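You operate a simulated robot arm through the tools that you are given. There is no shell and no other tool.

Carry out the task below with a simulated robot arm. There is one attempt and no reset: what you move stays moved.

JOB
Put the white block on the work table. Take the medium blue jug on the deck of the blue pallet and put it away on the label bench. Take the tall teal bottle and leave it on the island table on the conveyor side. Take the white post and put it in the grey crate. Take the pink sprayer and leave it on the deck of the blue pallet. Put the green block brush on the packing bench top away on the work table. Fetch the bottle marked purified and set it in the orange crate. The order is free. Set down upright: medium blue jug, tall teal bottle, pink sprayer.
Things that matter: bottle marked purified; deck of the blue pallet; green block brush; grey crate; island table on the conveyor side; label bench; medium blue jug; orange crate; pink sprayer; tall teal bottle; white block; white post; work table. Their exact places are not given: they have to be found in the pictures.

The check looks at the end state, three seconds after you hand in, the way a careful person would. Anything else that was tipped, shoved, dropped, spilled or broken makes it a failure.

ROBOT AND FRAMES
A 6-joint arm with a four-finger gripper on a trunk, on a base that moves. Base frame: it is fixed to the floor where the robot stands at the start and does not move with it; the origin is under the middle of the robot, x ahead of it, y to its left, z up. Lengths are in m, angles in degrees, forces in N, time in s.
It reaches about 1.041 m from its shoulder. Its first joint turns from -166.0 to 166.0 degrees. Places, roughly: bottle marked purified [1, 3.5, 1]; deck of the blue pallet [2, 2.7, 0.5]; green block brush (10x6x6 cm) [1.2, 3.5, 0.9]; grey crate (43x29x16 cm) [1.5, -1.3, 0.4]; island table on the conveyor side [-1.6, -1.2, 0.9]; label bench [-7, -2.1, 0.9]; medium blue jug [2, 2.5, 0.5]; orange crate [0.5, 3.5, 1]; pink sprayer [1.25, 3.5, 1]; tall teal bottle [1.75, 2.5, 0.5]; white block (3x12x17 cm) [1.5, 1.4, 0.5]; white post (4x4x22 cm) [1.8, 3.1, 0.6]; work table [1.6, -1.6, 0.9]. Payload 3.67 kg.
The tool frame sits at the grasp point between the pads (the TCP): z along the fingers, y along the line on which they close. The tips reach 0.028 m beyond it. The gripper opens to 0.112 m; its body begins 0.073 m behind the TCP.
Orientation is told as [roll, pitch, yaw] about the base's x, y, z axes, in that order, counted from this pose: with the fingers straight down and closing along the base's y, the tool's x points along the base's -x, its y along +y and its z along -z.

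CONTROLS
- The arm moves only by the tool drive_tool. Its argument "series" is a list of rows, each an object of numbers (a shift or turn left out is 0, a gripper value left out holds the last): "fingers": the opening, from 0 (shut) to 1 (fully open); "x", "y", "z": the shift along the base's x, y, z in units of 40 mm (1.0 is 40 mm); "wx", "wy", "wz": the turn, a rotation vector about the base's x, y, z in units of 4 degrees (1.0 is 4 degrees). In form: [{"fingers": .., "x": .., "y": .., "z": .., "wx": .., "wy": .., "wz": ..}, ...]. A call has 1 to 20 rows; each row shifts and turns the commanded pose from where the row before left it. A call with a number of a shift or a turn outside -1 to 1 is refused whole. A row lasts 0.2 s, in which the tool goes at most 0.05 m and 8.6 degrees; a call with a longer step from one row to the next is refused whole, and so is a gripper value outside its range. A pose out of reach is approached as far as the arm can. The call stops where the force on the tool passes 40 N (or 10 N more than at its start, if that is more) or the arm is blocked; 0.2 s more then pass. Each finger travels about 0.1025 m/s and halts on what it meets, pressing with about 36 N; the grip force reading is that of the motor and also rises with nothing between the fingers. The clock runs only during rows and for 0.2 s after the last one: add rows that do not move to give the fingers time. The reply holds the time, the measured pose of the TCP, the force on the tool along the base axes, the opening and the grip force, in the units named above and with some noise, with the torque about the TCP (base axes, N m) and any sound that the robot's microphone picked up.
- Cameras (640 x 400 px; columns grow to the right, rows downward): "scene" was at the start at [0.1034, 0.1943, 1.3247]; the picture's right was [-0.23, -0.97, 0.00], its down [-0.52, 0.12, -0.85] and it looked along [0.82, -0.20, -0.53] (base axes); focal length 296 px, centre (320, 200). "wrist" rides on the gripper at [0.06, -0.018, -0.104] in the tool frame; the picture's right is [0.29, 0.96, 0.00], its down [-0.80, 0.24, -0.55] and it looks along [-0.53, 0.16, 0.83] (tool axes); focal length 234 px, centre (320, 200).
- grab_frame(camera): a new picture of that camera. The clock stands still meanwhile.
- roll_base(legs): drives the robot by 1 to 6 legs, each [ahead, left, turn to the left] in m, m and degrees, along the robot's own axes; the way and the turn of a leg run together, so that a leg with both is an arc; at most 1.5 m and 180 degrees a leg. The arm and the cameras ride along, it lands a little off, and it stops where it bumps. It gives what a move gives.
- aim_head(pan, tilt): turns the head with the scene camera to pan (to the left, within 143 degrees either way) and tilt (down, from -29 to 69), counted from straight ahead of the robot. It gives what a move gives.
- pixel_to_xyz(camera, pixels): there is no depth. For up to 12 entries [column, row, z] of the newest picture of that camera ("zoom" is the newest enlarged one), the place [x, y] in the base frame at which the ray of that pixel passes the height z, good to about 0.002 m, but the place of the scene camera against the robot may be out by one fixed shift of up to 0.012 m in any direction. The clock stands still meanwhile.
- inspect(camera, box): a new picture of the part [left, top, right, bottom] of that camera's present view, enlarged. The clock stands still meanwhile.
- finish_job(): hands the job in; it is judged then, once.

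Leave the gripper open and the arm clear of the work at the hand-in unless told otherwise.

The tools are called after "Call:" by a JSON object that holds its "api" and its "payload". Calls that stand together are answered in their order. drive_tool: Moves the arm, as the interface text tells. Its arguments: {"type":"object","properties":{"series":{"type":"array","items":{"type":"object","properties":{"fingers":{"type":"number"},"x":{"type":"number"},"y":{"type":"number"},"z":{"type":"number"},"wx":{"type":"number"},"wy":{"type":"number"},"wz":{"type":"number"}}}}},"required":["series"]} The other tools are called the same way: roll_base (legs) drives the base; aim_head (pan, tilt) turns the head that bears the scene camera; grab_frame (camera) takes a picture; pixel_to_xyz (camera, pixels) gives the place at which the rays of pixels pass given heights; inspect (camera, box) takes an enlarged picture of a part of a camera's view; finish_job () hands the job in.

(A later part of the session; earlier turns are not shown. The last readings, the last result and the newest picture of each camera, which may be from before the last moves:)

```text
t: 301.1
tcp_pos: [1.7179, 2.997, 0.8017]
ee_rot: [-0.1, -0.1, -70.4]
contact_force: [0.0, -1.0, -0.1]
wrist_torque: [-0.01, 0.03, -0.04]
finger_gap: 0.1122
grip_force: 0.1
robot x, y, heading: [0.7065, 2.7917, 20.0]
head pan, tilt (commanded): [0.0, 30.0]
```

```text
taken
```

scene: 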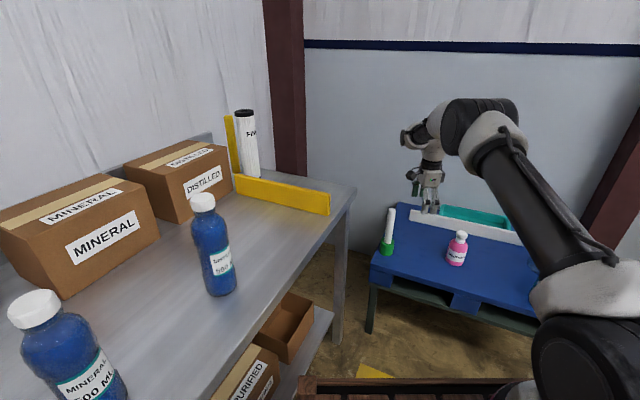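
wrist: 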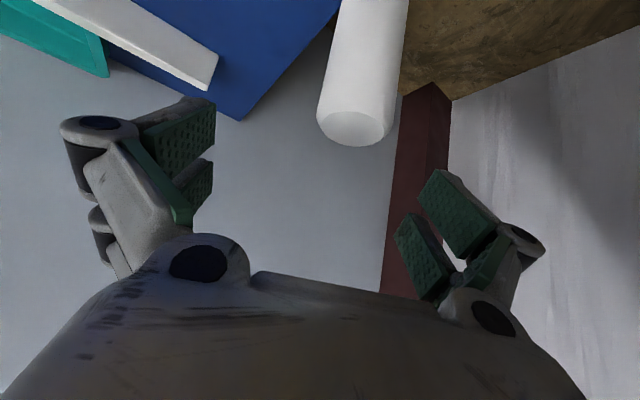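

Tilt the tool to the left about the heading axis, first 32°.

Call:
{"api": "drive_tool", "payload": {"series": [{"wx": 0.93, "wy": 0.338}, {"wx": 0.93, "wy": 0.338}, {"wx": 0.93, "wy": 0.338}, {"wx": 0.93, "wy": 0.338}, {"wx": 0.93, "wy": 0.338}, {"wx": 0.93, "wy": 0.338}, {"wx": 0.93, "wy": 0.338}, {"wx": 0.93, "wy": 0.338}, {}]}}

Call:
{"api": "drive_tool", "payload": {"series": [{"wx": 0.93, "wy": 0.338}, {"wx": 0.93, "wy": 0.338}, {"wx": 0.93, "wy": 0.338}, {"wx": 0.93, "wy": 0.338}, {"wx": 0.93, "wy": 0.338}, {"wx": 0.93, "wy": 0.338}, {"wx": 0.93, "wy": 0.338}, {"wx": 0.93, "wy": 0.338}, {}]}}

Call:
{"api": "grab_frame", "payload": {"camera": "scene"}}

Call:
{"api": "grab_frame", "payload": {"camera": "wrist"}}

```text
t: 303.1
tcp_pos: [1.7177, 2.9968, 0.8018]
ee_rot: [-0.2, 31.6, -70.5]
contact_force: [0.0, 1.5, 0.0]
wrist_torque: [-0.01, 0.02, -0.01]
finger_gap: 0.1121
grip_force: 0.1
robot x, y, heading: [0.7099, 2.7917, 20.4]
head pan, tilt (commanded): [0.0, 30.0]
```

```text
t: 305.1
tcp_pos: [1.6974, 2.9932, 0.8029]
ee_rot: [-0.5, 63.3, -70.8]
contact_force: [0.4, 1.1, 0.0]
wrist_torque: [0.03, 0.01, 0.01]
finger_gap: 0.1118
grip_force: 0.0
out of reach, approached as far as the arm can: row 5, 7, 8
robot x, y, heading: [0.7091, 2.7909, 20.1]
head pan, tilt (commanded): [0.0, 30.0]
```

```text
taken
```

scene: 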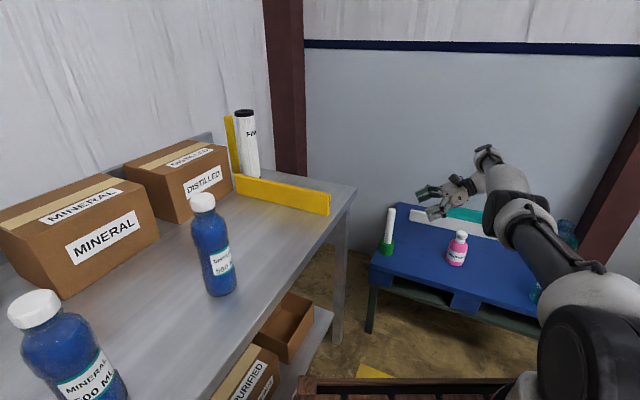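

```text
taken
```

wrist: 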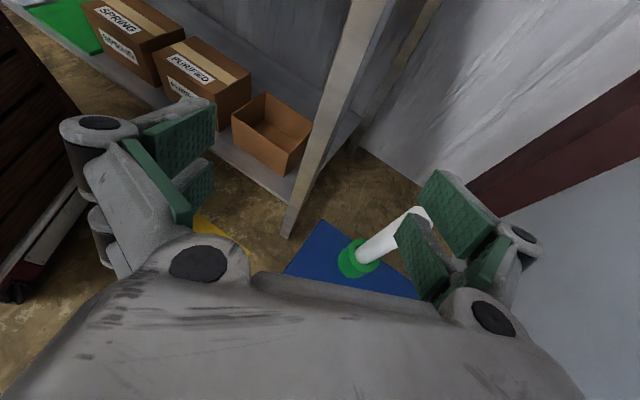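

The tool points left with the camera on top. Now rotate about z by -90° in stages so it points forward.

Call:
{"api": "drive_tool", "payload": {"series": [{"wz": -1}, {"wz": -1}, {"wz": -1}, {"wz": -1}, {"wz": -1}, {"wz": -1}, {"wz": -1}, {"wz": -1}, {"wz": -1}, {"wz": -1}, {"wz": -1}, {}]}}

Call:
{"api": "drive_tool", "payload": {"series": [{"wz": -1}, {"wz": -1}, {"wz": -1}, {"wz": -1}, {"wz": -1}, {"wz": -1}, {}]}}

Call:
{"api": "grab_frame", "payload": {"camera": "scene"}}

```text
t: 307.7
tcp_pos: [1.6983, 2.9941, 0.8024]
ee_rot: [-0.7, 63.1, -114.8]
contact_force: [0.6, 0.1, -0.7]
wrist_torque: [0.01, 0.01, -0.01]
finger_gap: 0.1119
grip_force: 0.0
robot x, y, heading: [0.7091, 2.7908, 20.1]
head pan, tilt (commanded): [0.0, 30.0]
```

```text
t: 309.3
tcp_pos: [1.6982, 2.9921, 0.8029]
ee_rot: [-0.7, 63.2, -138.7]
contact_force: [-0.1, -0.1, -0.2]
wrist_torque: [0.03, -0.02, 0.02]
finger_gap: 0.1117
grip_force: 0.0
robot x, y, heading: [0.7059, 2.7867, 20.0]
head pan, tilt (commanded): [0.0, 30.0]
```

```text
taken
```

scene: 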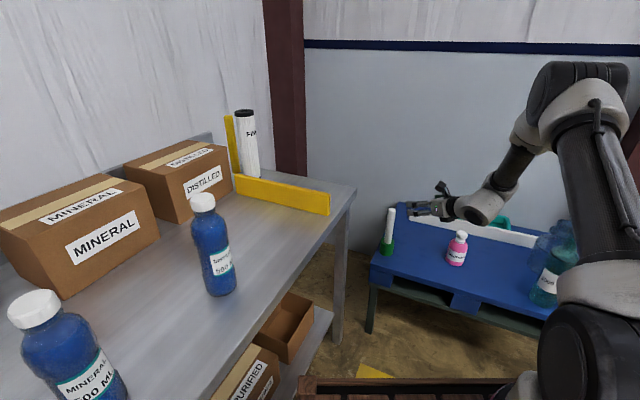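

Excellent — the wrist has bent the other way. Finish the rotation (~-21°).

Call:
{"api": "drive_tool", "payload": {"series": [{"wz": -1}, {"wz": -1}, {"wz": -1}, {"wz": -1}, {"wz": -1}, {"wz": -0.3}, {}]}}

Call:
{"api": "grab_frame", "payload": {"camera": "scene"}}

Call:
{"api": "grab_frame", "payload": {"camera": "wrist"}}

```text
t: 310.9
tcp_pos: [1.6976, 2.9927, 0.8022]
ee_rot: [-0.6, 63.1, -160.0]
contact_force: [0.0, -0.8, 0.3]
wrist_torque: [0.0, 0.01, 0.03]
finger_gap: 0.112
grip_force: 0.0
robot x, y, heading: [0.7083, 2.7916, 20.1]
head pan, tilt (commanded): [0.0, 30.0]
```

```text
taken
```

scene: 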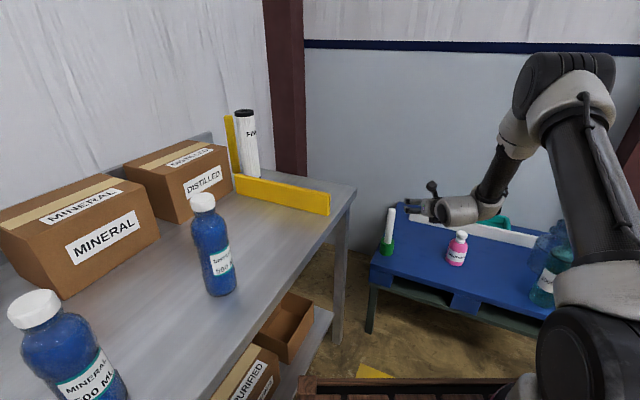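

```text
taken
```

wrist: 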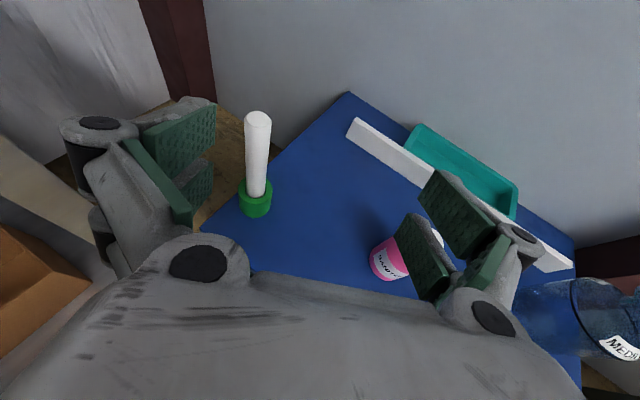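

Great: tool points forward, camera on top, and the rod is clearly visible at (258,118)–(257,195). Compute its place.

Call:
{"api": "pixel_to_xyz", "payload": {"camera": "wrist", "pixels": [[258, 118, 0.67], [258, 118, 0.68], [257, 195, 0.51], [257, 195, 0.52], [255, 216, 0.45], [245, 150, 0.6], [270, 150, 0.6]]}}

```text
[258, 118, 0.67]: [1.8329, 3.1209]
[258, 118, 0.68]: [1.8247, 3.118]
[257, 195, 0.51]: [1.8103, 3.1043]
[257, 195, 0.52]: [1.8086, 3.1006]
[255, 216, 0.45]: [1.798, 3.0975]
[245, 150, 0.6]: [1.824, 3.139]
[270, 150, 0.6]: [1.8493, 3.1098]
```

Rod centre ≈(1.829, 3.118). I'll go low first: shift sideways to line up and lower to z≈0.645, staying short of the rod, then advance.

Call:
{"api": "drive_tool", "payload": {"series": [{"x": -0.126, "y": 0.348, "z": -0.786}, {"x": -0.126, "y": 0.348, "z": -0.786}, {"x": -0.126, "y": 0.348, "z": -0.786}, {"x": -0.126, "y": 0.348, "z": -0.786}, {"x": -0.126, "y": 0.348, "z": -0.786}, {}]}}

Call:
{"api": "grab_frame", "payload": {"camera": "wrist"}}

Call:
{"api": "grab_frame", "payload": {"camera": "scene"}}

```text
t: 312.3
tcp_pos: [1.6902, 3.0265, 0.647]
ee_rot: [-1.8, 63.1, -159.9]
contact_force: [-0.1, 0.1, -0.3]
wrist_torque: [-0.03, 0.01, 0.02]
finger_gap: 0.1117
grip_force: 0.0
out of reach, approached as far as the arm can: row 3, 4, 5
robot x, y, heading: [0.707, 2.7891, 20.2]
head pan, tilt (commanded): [0.0, 30.0]
```

```text
taken
```

wrist: 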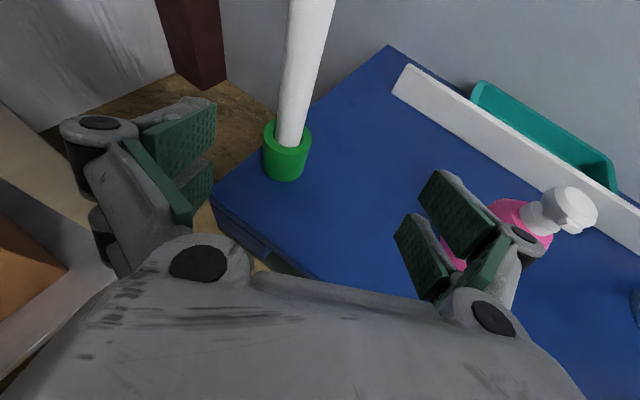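

```text
taken
```

scene: 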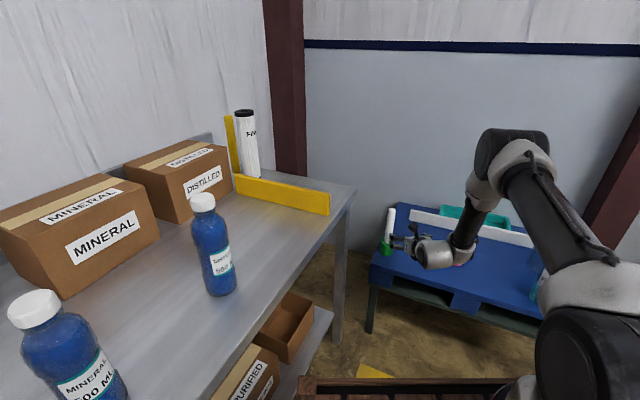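

The forearm-roll limit seems reached when the tool is exactly in the arm's plane. I'll turn the tool 12° to the left (azimuth 32°), which relieves it and still points at the rod.

Call:
{"api": "drive_tool", "payload": {"series": [{"wz": 1}, {"wz": 1}, {"wz": 1}, {"x": 0.3, "y": 0.3}, {}]}}

Call:
{"api": "grab_frame", "payload": {"camera": "wrist"}}

Call:
{"api": "inspect", "payload": {"camera": "scene", "box": [340, 180, 480, 290]}}

```text
t: 313.5
tcp_pos: [1.7006, 3.0398, 0.6475]
ee_rot: [-0.7, 63.1, -148.0]
contact_force: [0.8, 0.4, -0.1]
wrist_torque: [0.0, 0.0, -0.04]
finger_gap: 0.1119
grip_force: 0.0
robot x, y, heading: [0.7048, 2.7932, 20.1]
head pan, tilt (commanded): [0.0, 30.0]
```

```text
taken
```

wrist: 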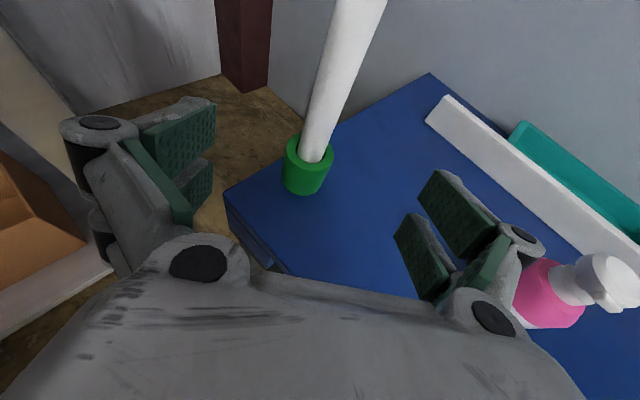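

```text
3.64 times, centred on (410, 235) of scene
```

zoom: 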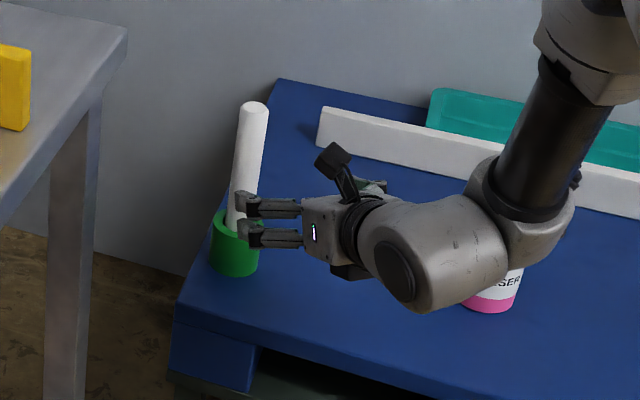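

Reachable again. I'll compute the rod's line in this view to align precisely.

Call:
{"api": "pixel_to_xyz", "payload": {"camera": "wrist", "pixels": [[312, 158, 0.51], [312, 158, 0.52], [338, 75, 0.57], [338, 75, 0.59], [355, 15, 0.62], [355, 15, 0.64], [355, 15, 0.65], [308, 138, 0.52], [304, 192, 0.45]]}}

```text
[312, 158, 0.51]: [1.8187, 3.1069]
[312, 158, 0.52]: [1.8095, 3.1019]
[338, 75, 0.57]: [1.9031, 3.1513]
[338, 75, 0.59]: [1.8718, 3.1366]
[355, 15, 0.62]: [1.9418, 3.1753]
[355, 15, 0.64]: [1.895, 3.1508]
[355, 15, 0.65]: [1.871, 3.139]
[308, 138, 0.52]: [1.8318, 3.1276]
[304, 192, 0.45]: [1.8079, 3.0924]
```

Aligned laterally within 2 mm; rod is 0.15 m ahead. Advance 0.147 m along the tool's azimuth.

Call:
{"api": "drive_tool", "payload": {"series": [{"x": 0.62, "y": 0.39}, {"x": 0.62, "y": 0.39}, {"x": 0.62, "y": 0.39}, {"x": 0.62, "y": 0.39}, {"x": 0.62, "y": 0.39}, {}]}}

Call:
{"api": "grab_frame", "payload": {"camera": "wrist"}}

Call:
{"api": "inspect", "payload": {"camera": "scene", "box": [340, 180, 480, 290]}}

```text
t: 314.9
tcp_pos: [1.825, 3.1182, 0.6485]
ee_rot: [-0.7, 63.2, -148.0]
contact_force: [0.4, 0.3, -0.9]
wrist_torque: [0.0, 0.01, -0.02]
finger_gap: 0.1124
grip_force: 0.1
robot x, y, heading: [0.7081, 2.7922, 20.2]
head pan, tilt (commanded): [0.0, 30.0]
```

```text
taken
```

wrist: 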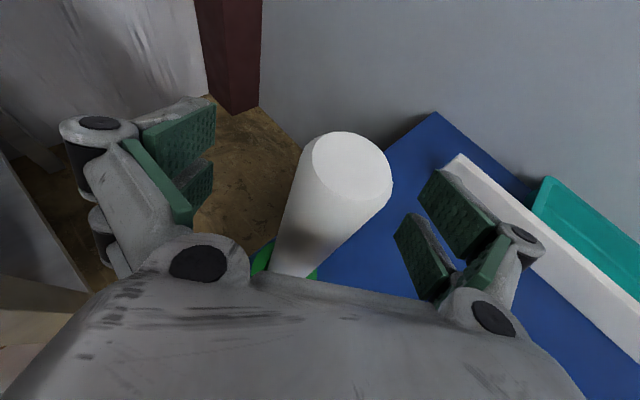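

```text
3.64 times, centred on (410, 235) of scene
```

zoom: 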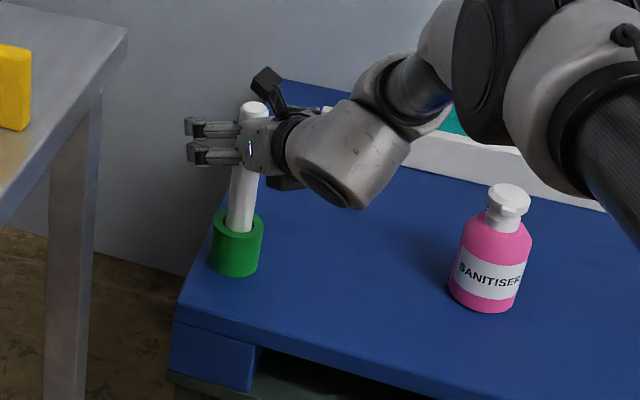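

The rod is between the finger pairs. Check its top centre (350,168) and whether the TCP is on its axis.

Call:
{"api": "pixel_to_xyz", "payload": {"camera": "wrist", "pixels": [[350, 168, 0.67], [350, 168, 0.68], [350, 168, 0.69], [312, 150, 0.68], [390, 185, 0.68], [348, 133, 0.68], [352, 210, 0.68]]}}

```text
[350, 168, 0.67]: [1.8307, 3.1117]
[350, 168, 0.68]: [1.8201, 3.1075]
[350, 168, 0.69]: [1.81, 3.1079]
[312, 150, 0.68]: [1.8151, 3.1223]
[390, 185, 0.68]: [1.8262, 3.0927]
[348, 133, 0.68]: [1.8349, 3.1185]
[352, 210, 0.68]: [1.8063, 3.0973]
```

Rod centre ≈(1.836, 3.114). Shift (+11, -4) mm and close.

Call:
{"api": "drive_tool", "payload": {"series": [{"x": 0.27, "y": -0.1}, {}]}}

Call:
{"api": "drive_tool", "payload": {"series": [{"fingers": 0}, {}, {}, {}, {}, {}]}}

Call:
{"api": "grab_frame", "payload": {"camera": "wrist"}}

Call:
{"api": "inspect", "payload": {"camera": "scene", "box": [340, 180, 480, 290]}}

```text
t: 315.5
tcp_pos: [1.8365, 3.1139, 0.6488]
ee_rot: [-0.7, 63.2, -148.0]
contact_force: [-0.4, 0.6, 0.3]
wrist_torque: [0.01, 0.01, 0.0]
finger_gap: 0.1121
grip_force: 0.0
robot x, y, heading: [0.7067, 2.793, 20.2]
head pan, tilt (commanded): [0.0, 30.0]
```

```text
t: 316.9
tcp_pos: [1.8357, 3.113, 0.6475]
ee_rot: [-0.8, 63.2, -148.0]
contact_force: [-0.3, 1.5, -0.1]
wrist_torque: [0.32, 0.06, -0.07]
finger_gap: 0.0312
grip_force: 36.2
robot x, y, heading: [0.7072, 2.7955, 20.4]
head pan, tilt (commanded): [0.0, 30.0]
```

```text
taken
```

wrist: 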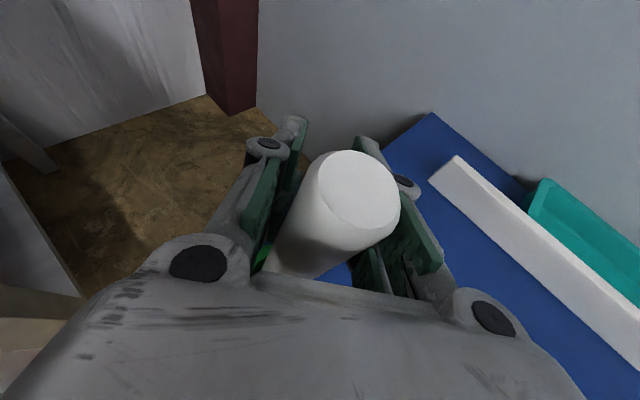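

```text
3.64 times, centred on (410, 235) of scene
```

zoom: 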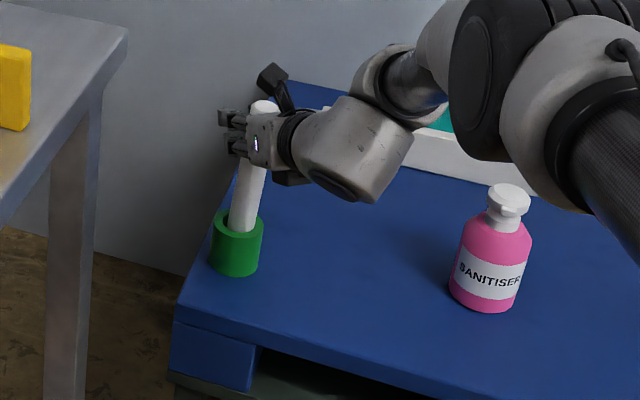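

The grip holds (gap 0.031, so the rod is ~3.2 cm). Let me check the rod's lean before lifting: top centre now near (360,187).

Call:
{"api": "pixel_to_xyz", "payload": {"camera": "wrist", "pixels": [[360, 187, 0.67], [360, 187, 0.68], [320, 172, 0.68], [400, 203, 0.68]]}}

Call:
{"api": "inspect", "payload": {"camera": "scene", "box": [370, 190, 430, 260]}}

Call:
{"api": "pixel_to_xyz", "payload": {"camera": "zoom", "pixels": [[320, 200, 0.5], [250, 330, 0.51], [250, 380, 0.45]]}}

```text
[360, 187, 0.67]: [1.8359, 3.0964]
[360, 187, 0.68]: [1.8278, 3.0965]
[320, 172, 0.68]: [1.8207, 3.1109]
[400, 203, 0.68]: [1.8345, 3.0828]
```

```text
5.71 times, centred on (400, 225) of scene
```

zoom: 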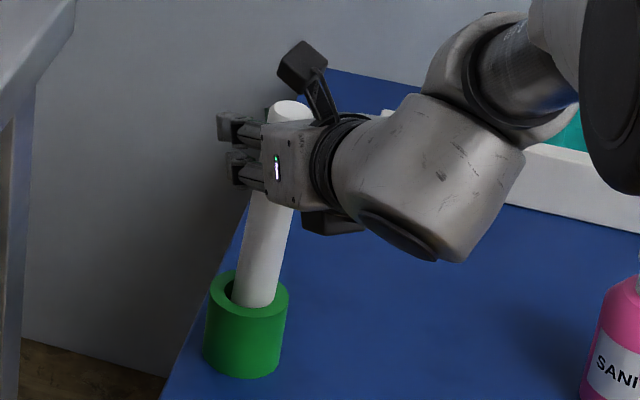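

```text
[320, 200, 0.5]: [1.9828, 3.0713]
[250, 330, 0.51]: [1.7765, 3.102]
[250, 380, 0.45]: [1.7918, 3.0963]
```

The rod leans ~5° and presses on the cup's rim, which could drag the cup. I'll open, shift ~13 mm to the left, and re-grip so it stays upright.

Call:
{"api": "drive_tool", "payload": {"series": [{"fingers": 0.3}, {"fingers": 0.5}, {"fingers": 0.7}, {}, {"x": -0.18, "y": 0.29}, {}, {}]}}

Call:
{"api": "grab_frame", "payload": {"camera": "wrist"}}

Call:
{"api": "inspect", "payload": {"camera": "scene", "box": [370, 190, 430, 260]}}

Call:
{"api": "pixel_to_xyz", "payload": {"camera": "wrist", "pixels": [[350, 168, 0.68], [350, 180, 0.68], [340, 180, 0.68], [340, 168, 0.68]]}}

```text
t: 318.5
tcp_pos: [1.8293, 3.1249, 0.6486]
ee_rot: [-0.6, 63.2, -148.0]
contact_force: [0.3, -0.5, 0.4]
wrist_torque: [0.02, 0.0, 0.03]
finger_gap: 0.0786
grip_force: 0.1
robot x, y, heading: [0.7087, 2.7906, 20.2]
head pan, tilt (commanded): [0.0, 30.0]
```

```text
taken
```

wrist: 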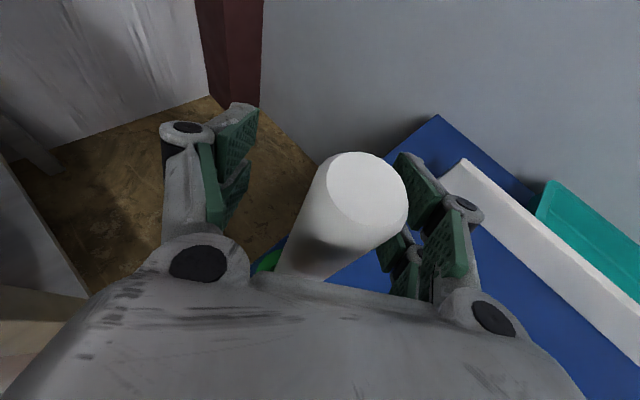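

```text
5.71 times, centred on (400, 225) of scene
```

zoom: 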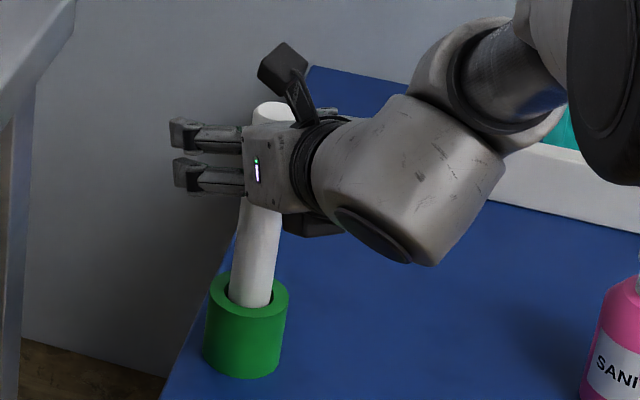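

```text
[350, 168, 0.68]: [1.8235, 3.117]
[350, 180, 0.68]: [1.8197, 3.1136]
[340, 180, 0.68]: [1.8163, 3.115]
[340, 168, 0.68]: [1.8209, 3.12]
```

The rod is free and roughly centred in its cup. Let me compute where its axis is at finger height.

Call:
{"api": "pixel_to_xyz", "payload": {"camera": "wrist", "pixels": [[366, 190, 0.68], [366, 190, 0.67], [328, 168, 0.68], [405, 210, 0.68], [346, 212, 0.65], [350, 210, 0.65], [320, 190, 0.6486]]}}

Call:
{"api": "inspect", "payload": {"camera": "wrist", "box": [220, 100, 460, 300]}}

```text
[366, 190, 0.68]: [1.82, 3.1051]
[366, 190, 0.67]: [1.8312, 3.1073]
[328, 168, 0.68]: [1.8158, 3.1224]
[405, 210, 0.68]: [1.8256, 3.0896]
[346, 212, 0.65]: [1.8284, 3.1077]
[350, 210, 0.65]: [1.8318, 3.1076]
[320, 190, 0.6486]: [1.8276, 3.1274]
```

```text
2.00 times, centred on (340, 200) of wrist
```

zoom: 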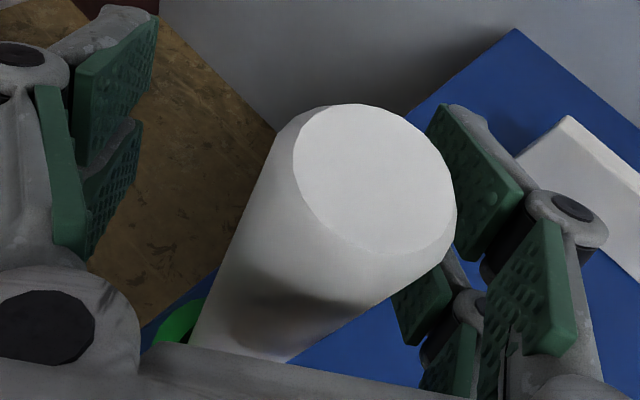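

Rod axis is ≈(1.818, 3.105), i.e. 11 mm right and 2 cm behind the TCP. Shift accordingly and close again.

Call:
{"api": "drive_tool", "payload": {"series": [{"x": -0.18, "y": -0.42}, {}, {"fingers": 0}, {}, {}, {}, {}]}}

Call:
{"api": "grab_frame", "payload": {"camera": "wrist"}}

Call:
{"api": "inspect", "payload": {"camera": "scene", "box": [370, 190, 430, 260]}}

```text
t: 320.1
tcp_pos: [1.822, 3.1087, 0.647]
ee_rot: [-0.6, 63.2, -148.0]
contact_force: [-2.7, 3.2, 0.5]
wrist_torque: [0.4, 0.36, 0.0]
finger_gap: 0.0299
grip_force: 36.0
robot x, y, heading: [0.7088, 2.789, 20.0]
head pan, tilt (commanded): [0.0, 30.0]
```

```text
taken
```

wrist: 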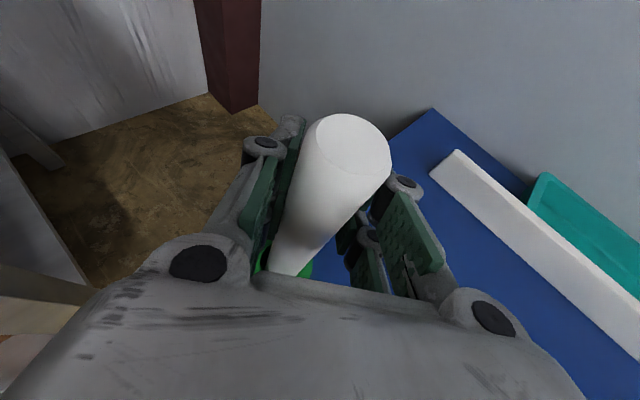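

```text
5.71 times, centred on (400, 225) of scene
```

zoom: 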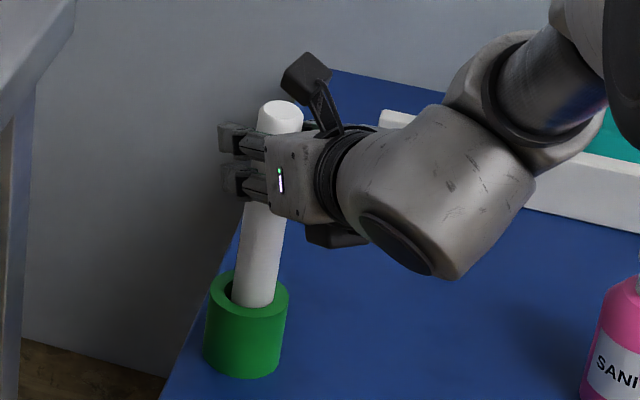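

Now nearly upright in the cup. Lift slowly 4 cm and check that the cup stays.

Call:
{"api": "drive_tool", "payload": {"series": [{"z": 0.3}, {"z": 0.35}, {"z": 0.35}, {}]}}

Call:
{"api": "inspect", "payload": {"camera": "scene", "box": [370, 190, 430, 260]}}

```text
t: 321.1
tcp_pos: [1.8201, 3.1085, 0.688]
ee_rot: [-0.8, 63.2, -147.9]
contact_force: [-1.5, 2.1, -1.3]
wrist_torque: [0.4, 0.28, -0.02]
finger_gap: 0.0297
grip_force: 36.1
robot x, y, heading: [0.7072, 2.7892, 20.1]
head pan, tilt (commanded): [0.0, 30.0]
```

```text
5.71 times, centred on (400, 225) of scene
```

zoom: 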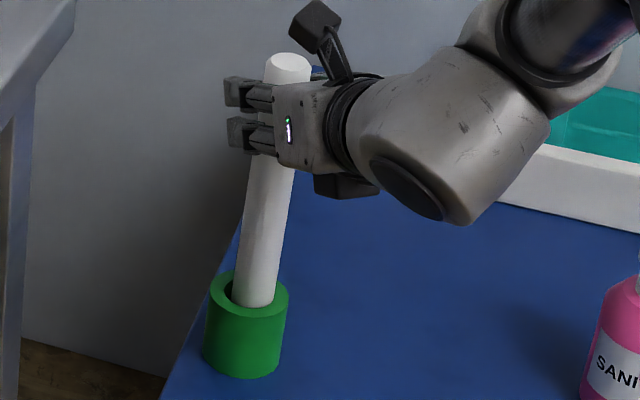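

The cup stays in place. A small sideways push is present; relieve it slightly while lifting 6 cm more.

Call:
{"api": "drive_tool", "payload": {"series": [{"z": 0.3, "x": -0.1, "y": 0.13}, {"z": 0.4}, {"z": 0.4}, {"z": 0.4}, {}]}}

Call:
{"api": "inspect", "payload": {"camera": "scene", "box": [360, 170, 450, 270]}}

```text
t: 322.3
tcp_pos: [1.8182, 3.1132, 0.748]
ee_rot: [-0.7, 63.2, -148.0]
contact_force: [0.6, 0.4, -0.7]
wrist_torque: [0.01, 0.02, -0.01]
finger_gap: 0.0296
grip_force: 35.8
robot x, y, heading: [0.7092, 2.792, 20.4]
head pan, tilt (commanded): [0.0, 30.0]
```

```text
4.00 times, centred on (405, 220) of scene
```

zoom: 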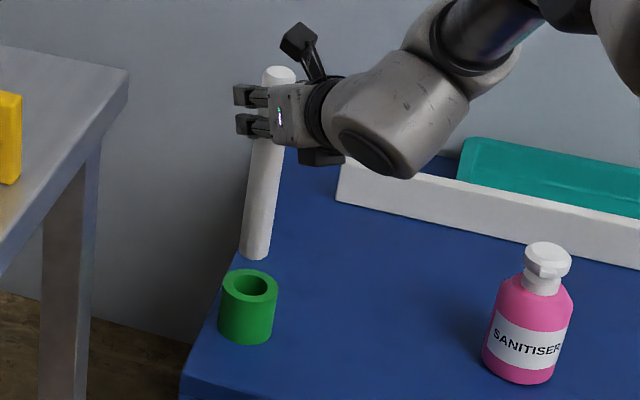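

The rod is out, the green cup still stands. Now retract a bit and drive back to the work table, keeping the same tool posture. The route stays clear of stands, the rack, and the island table corner.

Call:
{"api": "drive_tool", "payload": {"series": [{"x": -0.7, "y": -0.257}, {"x": -0.7, "y": -0.257}, {"x": -0.7, "y": -0.257}, {"x": -0.7, "y": -0.257}, {"x": -0.7, "y": -0.257}, {}]}}

Call:
{"api": "roll_base", "payload": {"legs": [[-0.45, 0, 0], [0, 0, -20], [-0.2, -0.6, 0], [0, -1.3, 0]]}}

Call:
{"api": "aim_head", "payload": {"pan": -30, "tilt": 25}}

Call:
{"api": "grab_frame", "payload": {"camera": "scene"}}

```text
t: 323.7
tcp_pos: [1.6765, 3.0616, 0.7467]
ee_rot: [-0.5, 63.2, -147.9]
contact_force: [0.5, -0.6, -0.8]
wrist_torque: [0.06, -0.03, 0.0]
finger_gap: 0.0296
grip_force: 35.7
robot x, y, heading: [0.7097, 2.7881, 20.5]
head pan, tilt (commanded): [0.0, 30.0]
```

```text
t: 336.8
tcp_pos: [1.0942, 0.6474, 0.747]
ee_rot: [-0.7, 63.1, -168.0]
contact_force: [-1.1, 0.4, -0.8]
wrist_torque: [0.0, -0.02, 0.0]
finger_gap: 0.0297
grip_force: 36.1
robot x, y, heading: [0.0885, 0.7267, -0.1]
head pan, tilt (commanded): [0.0, 30.0]
```

```text
t: 337.8
tcp_pos: [1.0951, 0.6471, 0.7468]
ee_rot: [-0.8, 63.2, -168.1]
contact_force: [-0.3, 1.2, -0.5]
wrist_torque: [-0.02, -0.04, -0.01]
finger_gap: 0.0293
grip_force: 36.0
robot x, y, heading: [0.091, 0.7225, -0.0]
head pan, tilt (commanded): [-30.0, 25.0]
```

```text
taken
```

scene: 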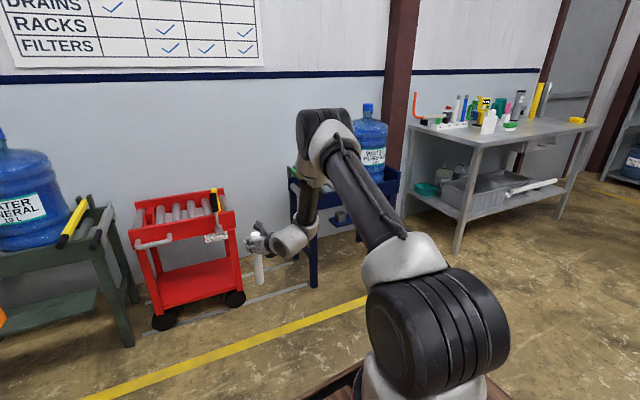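

Retract 8 cm more and lower to z≈0.605 (rod bottom ≈0.42) before approaching the table front.

Call:
{"api": "drive_tool", "payload": {"series": [{"x": -0.7}, {"x": -0.7}, {"x": -0.6}, {"z": -0.7}, {"z": -0.7}, {"z": -0.7}, {"z": -0.7}, {"z": -0.7}, {}]}}

Call:
{"api": "roll_base", "payload": {"legs": [[0.16, -1.0, 0], [0, -0.94, 0]]}}

Call:
{"api": "aim_head", "payload": {"pan": 0, "tilt": 30}}

Call:
{"api": "grab_frame", "payload": {"camera": "scene"}}

Call:
{"api": "grab_frame", "payload": {"camera": "wrist"}}

```text
t: 339.8
tcp_pos: [1.0149, 0.6471, 0.6074]
ee_rot: [-0.7, 63.1, -168.1]
contact_force: [0.3, -0.5, -1.3]
wrist_torque: [0.02, 0.01, 0.0]
finger_gap: 0.0295
grip_force: 36.3
robot x, y, heading: [0.0885, 0.7243, -0.1]
head pan, tilt (commanded): [-30.0, 25.0]
```

```text
t: 349.6
tcp_pos: [1.1766, -1.2909, 0.6079]
ee_rot: [-0.7, 63.4, -167.7]
contact_force: [0.0, 0.4, -1.6]
wrist_torque: [-0.02, 0.01, -0.02]
finger_gap: 0.0295
grip_force: 35.4
robot x, y, heading: [0.2531, -1.2184, 0.3]
head pan, tilt (commanded): [-30.0, 25.0]
```

```text
t: 350.5
tcp_pos: [1.1765, -1.2904, 0.6074]
ee_rot: [-0.7, 63.2, -167.7]
contact_force: [-0.3, 0.2, -1.4]
wrist_torque: [0.01, -0.04, 0.0]
finger_gap: 0.0296
grip_force: 36.0
robot x, y, heading: [0.2546, -1.2156, 0.3]
head pan, tilt (commanded): [0.0, 30.0]
```

```text
taken
```

scene: 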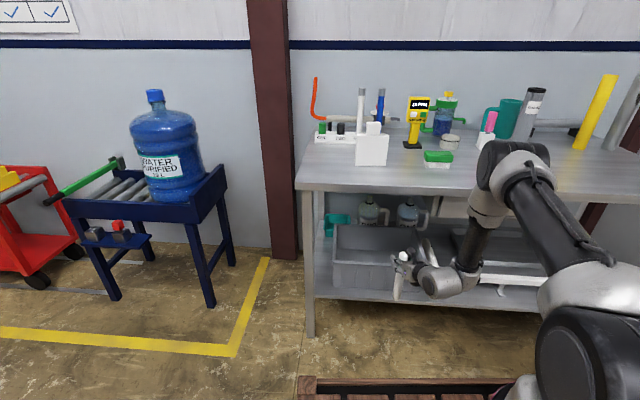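

```text
taken
```

wrist: 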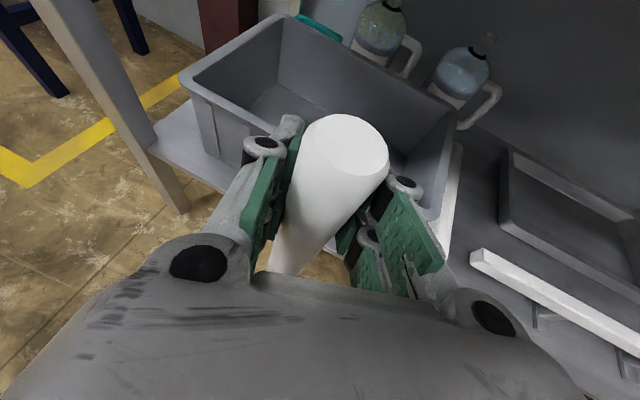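

I see the crate ahead in the wrist view. Compute its rim corners at z=0.40.

Call:
{"api": "pixel_to_xyz", "payload": {"camera": "wrist", "pixels": [[184, 76, 0.4], [281, 15, 0.4], [462, 102, 0.4], [437, 215, 0.4], [184, 76, 0.38], [281, 15, 0.38], [462, 102, 0.38], [250, 105, 0.25], [185, 212, 0.0]]}}

Call:
{"api": "inspect", "payload": {"camera": "scene", "box": [290, 150, 530, 330]}}

Call:
{"api": "pixel_to_xyz", "payload": {"camera": "scene", "pixels": [[332, 263, 0.4], [333, 225, 0.4], [297, 187, 0.862], [310, 335, 0.0], [297, 192, 0.82]]}}

```text
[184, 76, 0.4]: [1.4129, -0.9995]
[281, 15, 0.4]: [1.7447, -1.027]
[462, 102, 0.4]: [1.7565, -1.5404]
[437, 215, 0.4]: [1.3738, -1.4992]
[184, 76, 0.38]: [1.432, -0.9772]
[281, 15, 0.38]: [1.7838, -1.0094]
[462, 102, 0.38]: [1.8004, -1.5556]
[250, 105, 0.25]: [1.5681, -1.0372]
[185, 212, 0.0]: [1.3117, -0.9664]
```

```text
2.22 times, centred on (410, 240) of scene
```

zoom: 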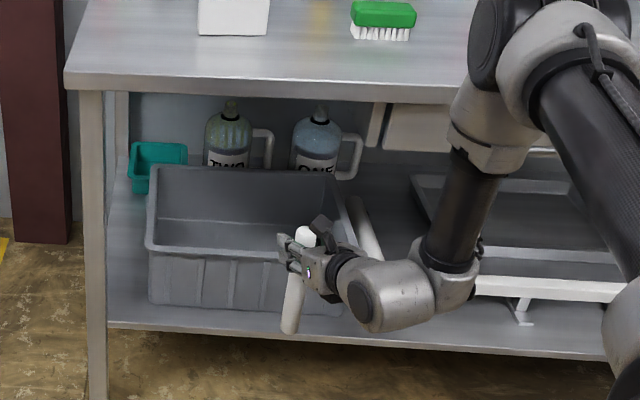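

```text
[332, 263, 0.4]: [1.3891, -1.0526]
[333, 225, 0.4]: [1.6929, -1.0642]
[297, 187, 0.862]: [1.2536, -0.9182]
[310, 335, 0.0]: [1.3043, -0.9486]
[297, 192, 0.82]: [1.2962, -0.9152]
```

The rim is actually at z≈0.44 (widths match 43×29 then), floor ≈0.29. I must raise so the rod's bottom clears the rim: go to z≈0.65, then advance to x≈1.30 and look.

Call:
{"api": "drive_tool", "payload": {"series": [{"z": 0.55}, {"z": 0.5}, {"x": 0.8}, {"x": 0.8}, {"x": 0.8}, {"x": 0.7}, {}]}}

Call:
{"api": "grab_frame", "payload": {"camera": "wrist"}}

Call:
{"api": "inspect", "payload": {"camera": "scene", "box": [290, 150, 530, 330]}}

```text
t: 352.1
tcp_pos: [1.2998, -1.2905, 0.648]
ee_rot: [-0.7, 63.2, -167.7]
contact_force: [-0.6, 0.1, -1.2]
wrist_torque: [0.0, -0.01, -0.02]
finger_gap: 0.0294
grip_force: 36.2
robot x, y, heading: [0.2506, -1.2188, 0.3]
head pan, tilt (commanded): [0.0, 30.0]
```

```text
taken
```

wrist: 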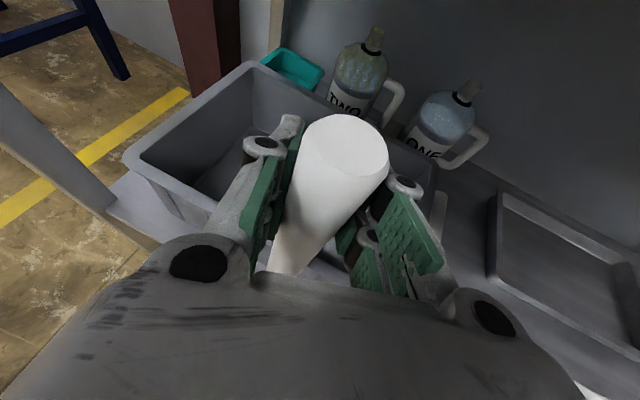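

```text
2.22 times, centred on (410, 240) of scene
```

zoom: 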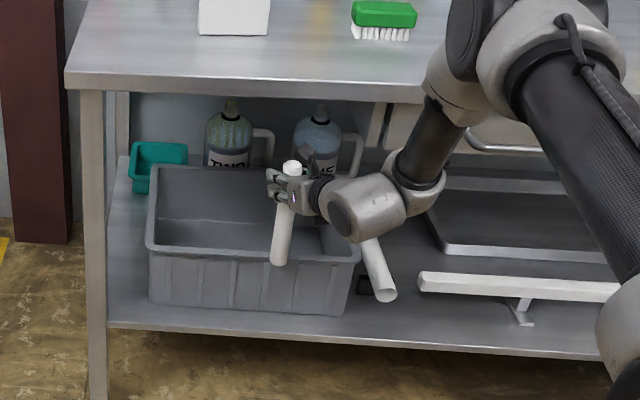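

Check the height of the rod's lower end at (392,267).

Call:
{"api": "pixel_to_xyz", "payload": {"camera": "zoom", "pixels": [[280, 262, 0.42], [280, 262, 0.44], [280, 262, 0.46], [280, 262, 0.48], [292, 162, 0.69], [292, 162, 0.68], [280, 250, 0.44], [150, 248, 0.44], [355, 262, 0.44]]}}

```text
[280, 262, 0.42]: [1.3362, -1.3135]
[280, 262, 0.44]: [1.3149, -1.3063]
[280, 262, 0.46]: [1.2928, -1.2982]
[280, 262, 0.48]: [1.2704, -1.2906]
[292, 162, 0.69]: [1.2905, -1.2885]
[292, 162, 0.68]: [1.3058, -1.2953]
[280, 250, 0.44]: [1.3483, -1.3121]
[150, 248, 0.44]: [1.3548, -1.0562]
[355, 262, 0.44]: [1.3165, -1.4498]
```

Rod bottom is at z≈0.463, rim 0.44 — raise 8 mm more, then advance 0.14 m so the rod is inside over the crate.

Call:
{"api": "drive_tool", "payload": {"series": [{"z": 0.2}, {"x": 0.7}, {"x": 0.7}, {"x": 0.7}, {"x": 0.7}, {"x": 0.7}, {}]}}

Call:
{"api": "grab_frame", "payload": {"camera": "wrist"}}

Call:
{"api": "inspect", "payload": {"camera": "scene", "box": [290, 150, 530, 330]}}

```text
t: 353.9
tcp_pos: [1.4074, -1.3048, 0.6152]
ee_rot: [-3.0, 59.4, -170.9]
contact_force: [0.0, -0.1, -1.3]
wrist_torque: [-0.03, -0.02, -0.01]
finger_gap: 0.0299
grip_force: 36.1
robot x, y, heading: [0.2465, -1.2172, 0.2]
head pan, tilt (commanded): [0.0, 30.0]
stopped in row 7: the arm was blocked; the commanded pose is now the measured one
```

```text
taken
```

wrist: 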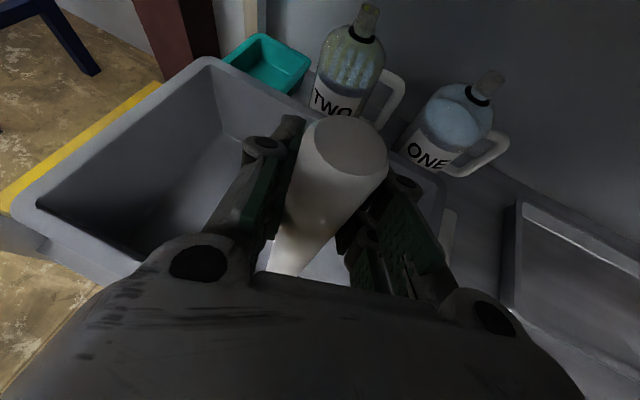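

```text
2.22 times, centred on (410, 240) of scene
```

zoom: 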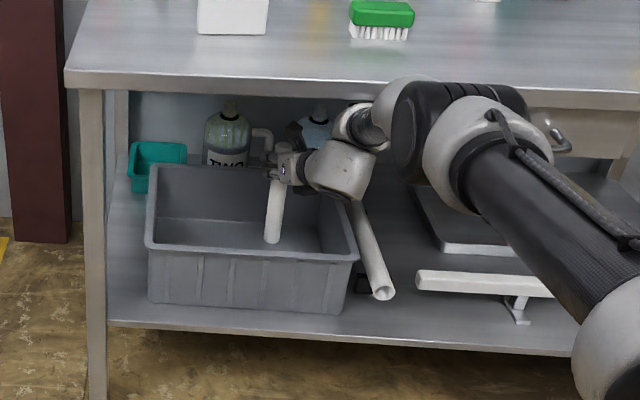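

The arm reports being blocked (forearm/wrist near the table edge), but the rod is already inside the crate's opening (x≈1.407). I'll lower from here in small steps, which also takes the wrist away from the table edge.

Call:
{"api": "drive_tool", "payload": {"series": [{"z": -0.3}, {"z": -0.3}, {}]}}

Call:
{"api": "inspect", "payload": {"camera": "scene", "box": [290, 150, 530, 330]}}

```text
t: 354.7
tcp_pos: [1.41, -1.3097, 0.5908]
ee_rot: [-3.0, 59.5, -171.2]
contact_force: [0.3, -0.3, -1.5]
wrist_torque: [-0.03, -0.01, 0.01]
finger_gap: 0.0293
grip_force: 35.9
robot x, y, heading: [0.2508, -1.2196, 0.1]
head pan, tilt (commanded): [0.0, 30.0]
```

```text
2.22 times, centred on (410, 240) of scene
```

zoom: 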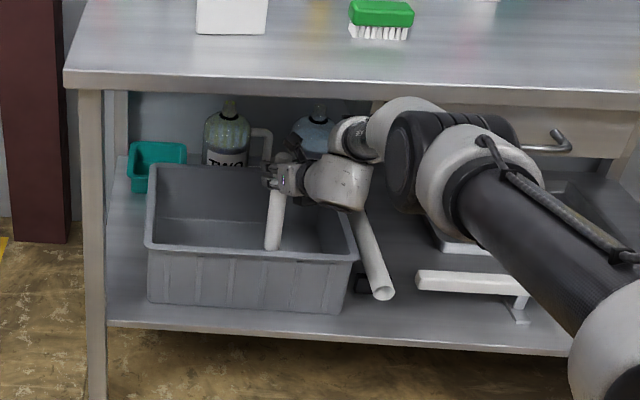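

It moved freely down to 0.59 and the rod is inside the crate. Continue lowering in small steps.

Call:
{"api": "drive_tool", "payload": {"series": [{"z": -0.3}, {"z": -0.3}, {"z": -0.3}, {}]}}

Call:
{"api": "inspect", "payload": {"camera": "scene", "box": [290, 150, 530, 330]}}

Call:
{"api": "grab_frame", "payload": {"camera": "wrist"}}

```text
t: 355.7
tcp_pos: [1.4098, -1.309, 0.554]
ee_rot: [-3.0, 59.7, -171.1]
contact_force: [0.0, -0.5, -1.3]
wrist_torque: [0.0, 0.01, 0.02]
finger_gap: 0.0294
grip_force: 35.8
robot x, y, heading: [0.2478, -1.215, 0.3]
head pan, tilt (commanded): [0.0, 30.0]
```

```text
2.22 times, centred on (410, 240) of scene
```

zoom: 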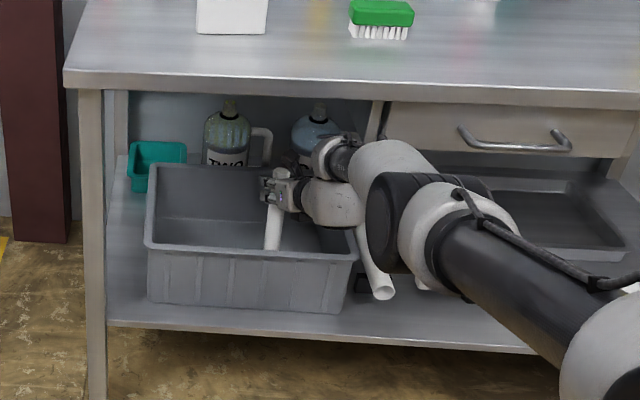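

```text
taken
```

wrist: 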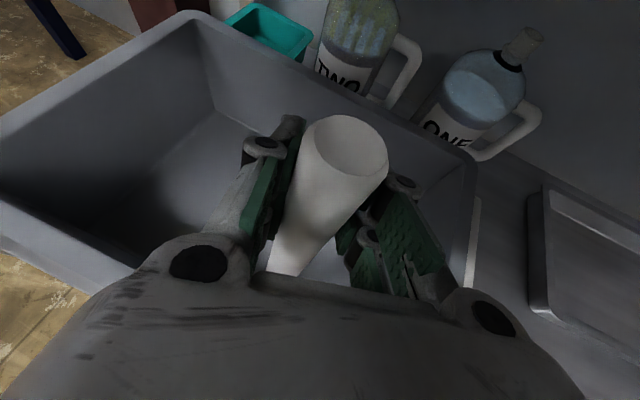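

The arm is nearly straight with the elbow now low. Before lowering more, I'll look down to see its clearance from the robot deck and shelf.

Call:
{"api": "aim_head", "payload": {"pan": -25, "tilt": 50}}

Call:
{"api": "grab_frame", "payload": {"camera": "scene"}}

```text
t: 356.6
tcp_pos: [1.409, -1.3101, 0.5538]
ee_rot: [-3.1, 59.6, -171.1]
contact_force: [-1.0, 0.3, -1.0]
wrist_torque: [0.0, -0.01, -0.04]
finger_gap: 0.0297
grip_force: 36.3
robot x, y, heading: [0.2484, -1.2184, 0.3]
head pan, tilt (commanded): [-25.0, 50.0]
```

```text
taken
```

scene: 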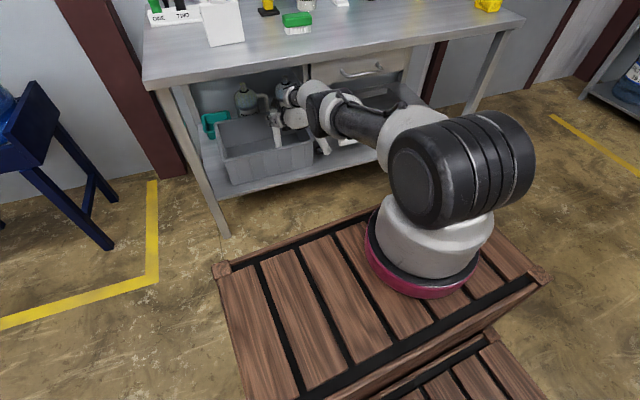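

Clear of the deck. Lower another ~4 cm in small steps.

Call:
{"api": "drive_tool", "payload": {"series": [{"z": -0.25}, {"z": -0.25}, {"z": -0.25}, {"z": -0.25}, {}]}}

Call:
{"api": "inspect", "payload": {"camera": "scene", "box": [180, 60, 420, 220]}}

```text
t: 357.8
tcp_pos: [1.405, -1.3085, 0.536]
ee_rot: [-3.1, 59.5, -171.1]
contact_force: [-0.3, 1.1, -0.9]
wrist_torque: [0.01, -0.02, -0.03]
finger_gap: 0.0295
grip_force: 35.5
out of reach, approached as far as the arm can: row 2, 3, 4
robot x, y, heading: [0.2499, -1.2199, 0.2]
head pan, tilt (commanded): [-25.0, 50.0]
```

```text
2.50 times, centred on (300, 140) of scene
```

zoom: 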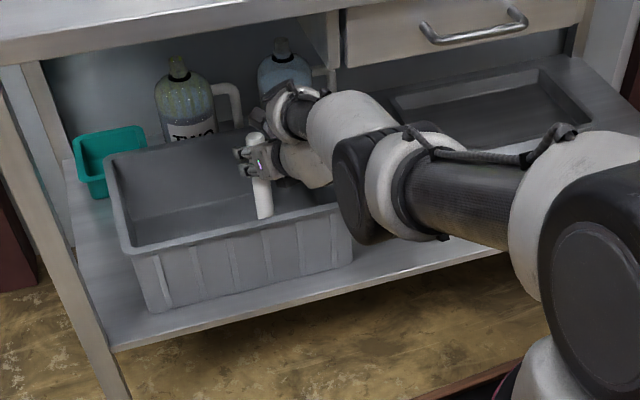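

I'm at the reach limit, with the rod's end ≈6 cm above the crate floor and well inside its walls. I'll open gradually so the rod slides down between the fingers.

Call:
{"api": "drive_tool", "payload": {"series": [{"fingers": 0.27}, {"fingers": 0.28}, {"fingers": 0.29}, {"fingers": 0.31}, {"fingers": 0.33}, {}, {}, {}]}}

Call:
{"api": "inspect", "payload": {"camera": "scene", "box": [180, 60, 420, 220]}}

Call:
{"api": "grab_frame", "payload": {"camera": "wrist"}}

```text
t: 359.6
tcp_pos: [1.406, -1.3085, 0.5362]
ee_rot: [-3.1, 59.6, -171.2]
contact_force: [0.1, 0.3, 0.8]
wrist_torque: [0.0, 0.01, -0.03]
finger_gap: 0.0369
grip_force: 0.2
robot x, y, heading: [0.2495, -1.217, 0.2]
head pan, tilt (commanded): [-25.0, 50.0]
```

```text
2.50 times, centred on (300, 140) of scene
```

zoom: 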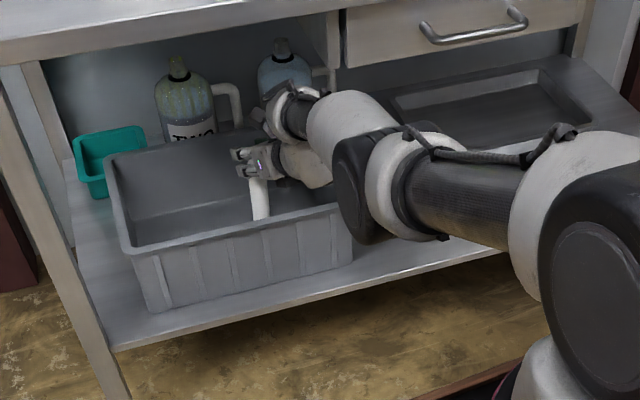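

```text
taken
```

wrist: 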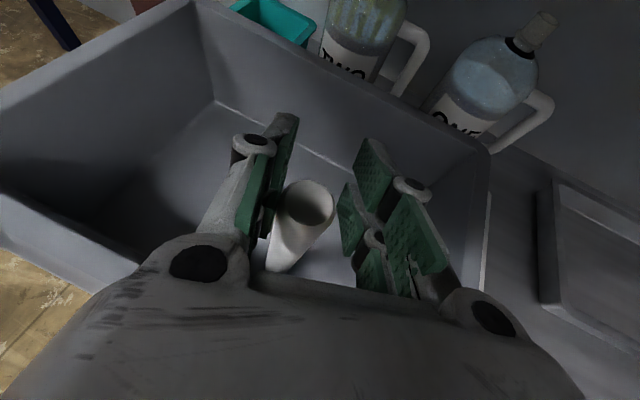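

The rod slid down and stands on the crate floor. Open wider, rise 5 cm, and look.

Call:
{"api": "drive_tool", "payload": {"series": [{"fingers": 0.45}, {"fingers": 0.6}, {"fingers": 0.75}, {}, {"z": 0.4}, {"z": 0.4}, {"z": 0.4}, {}]}}

Call:
{"api": "grab_frame", "payload": {"camera": "wrist"}}

Call:
{"api": "inspect", "payload": {"camera": "scene", "box": [180, 60, 420, 220]}}

```text
t: 361.4
tcp_pos: [1.4047, -1.3072, 0.5853]
ee_rot: [-3.1, 59.6, -171.1]
contact_force: [0.3, 0.2, -0.6]
wrist_torque: [0.0, 0.03, 0.01]
finger_gap: 0.0839
grip_force: 0.1
robot x, y, heading: [0.2494, -1.2192, -0.0]
head pan, tilt (commanded): [-25.0, 50.0]
```

```text
taken
```

wrist: 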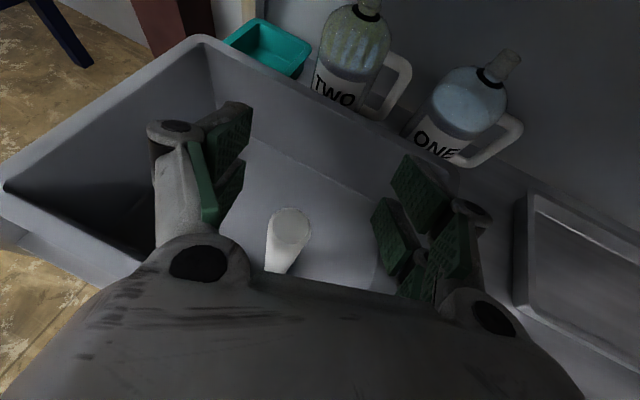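

```text
2.50 times, centred on (300, 140) of scene
```

zoom: 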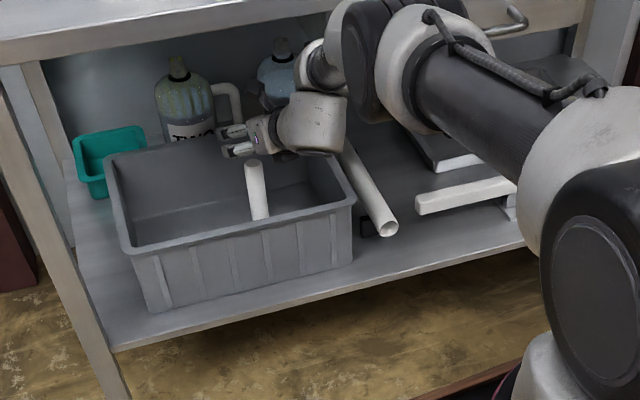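

The rod stands upright inside the crate. Withdraw the gripper straight back 0.25 m.

Call:
{"api": "drive_tool", "payload": {"series": [{"x": -0.5}, {"x": -0.8}, {"x": -0.8}, {"x": -0.8}, {"x": -0.8}, {"x": -0.8}, {"x": -0.8}, {"x": -0.8}, {}]}}

Call:
{"api": "grab_frame", "payload": {"camera": "wrist"}}

Call:
{"api": "grab_frame", "payload": {"camera": "scene"}}

```text
t: 363.4
tcp_pos: [1.1603, -1.3081, 0.5851]
ee_rot: [-3.1, 59.5, -171.2]
contact_force: [-0.4, 0.5, 0.5]
wrist_torque: [0.04, 0.0, 0.0]
finger_gap: 0.0839
grip_force: 0.0
robot x, y, heading: [0.2492, -1.2205, 0.3]
head pan, tilt (commanded): [-25.0, 50.0]
```

```text
taken
```

wrist: 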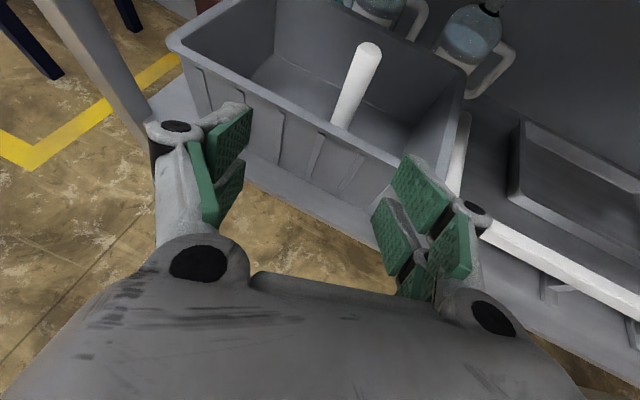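

```text
taken
```

scene: 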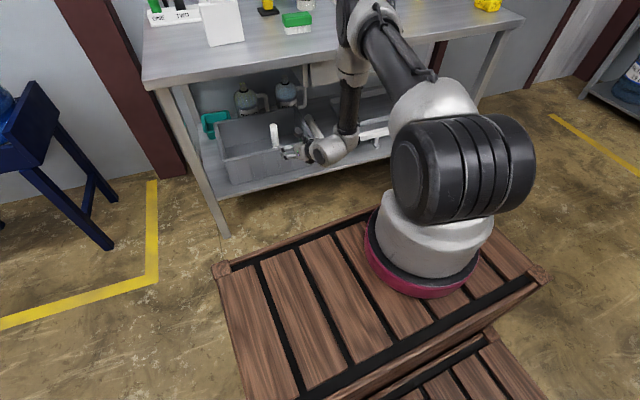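

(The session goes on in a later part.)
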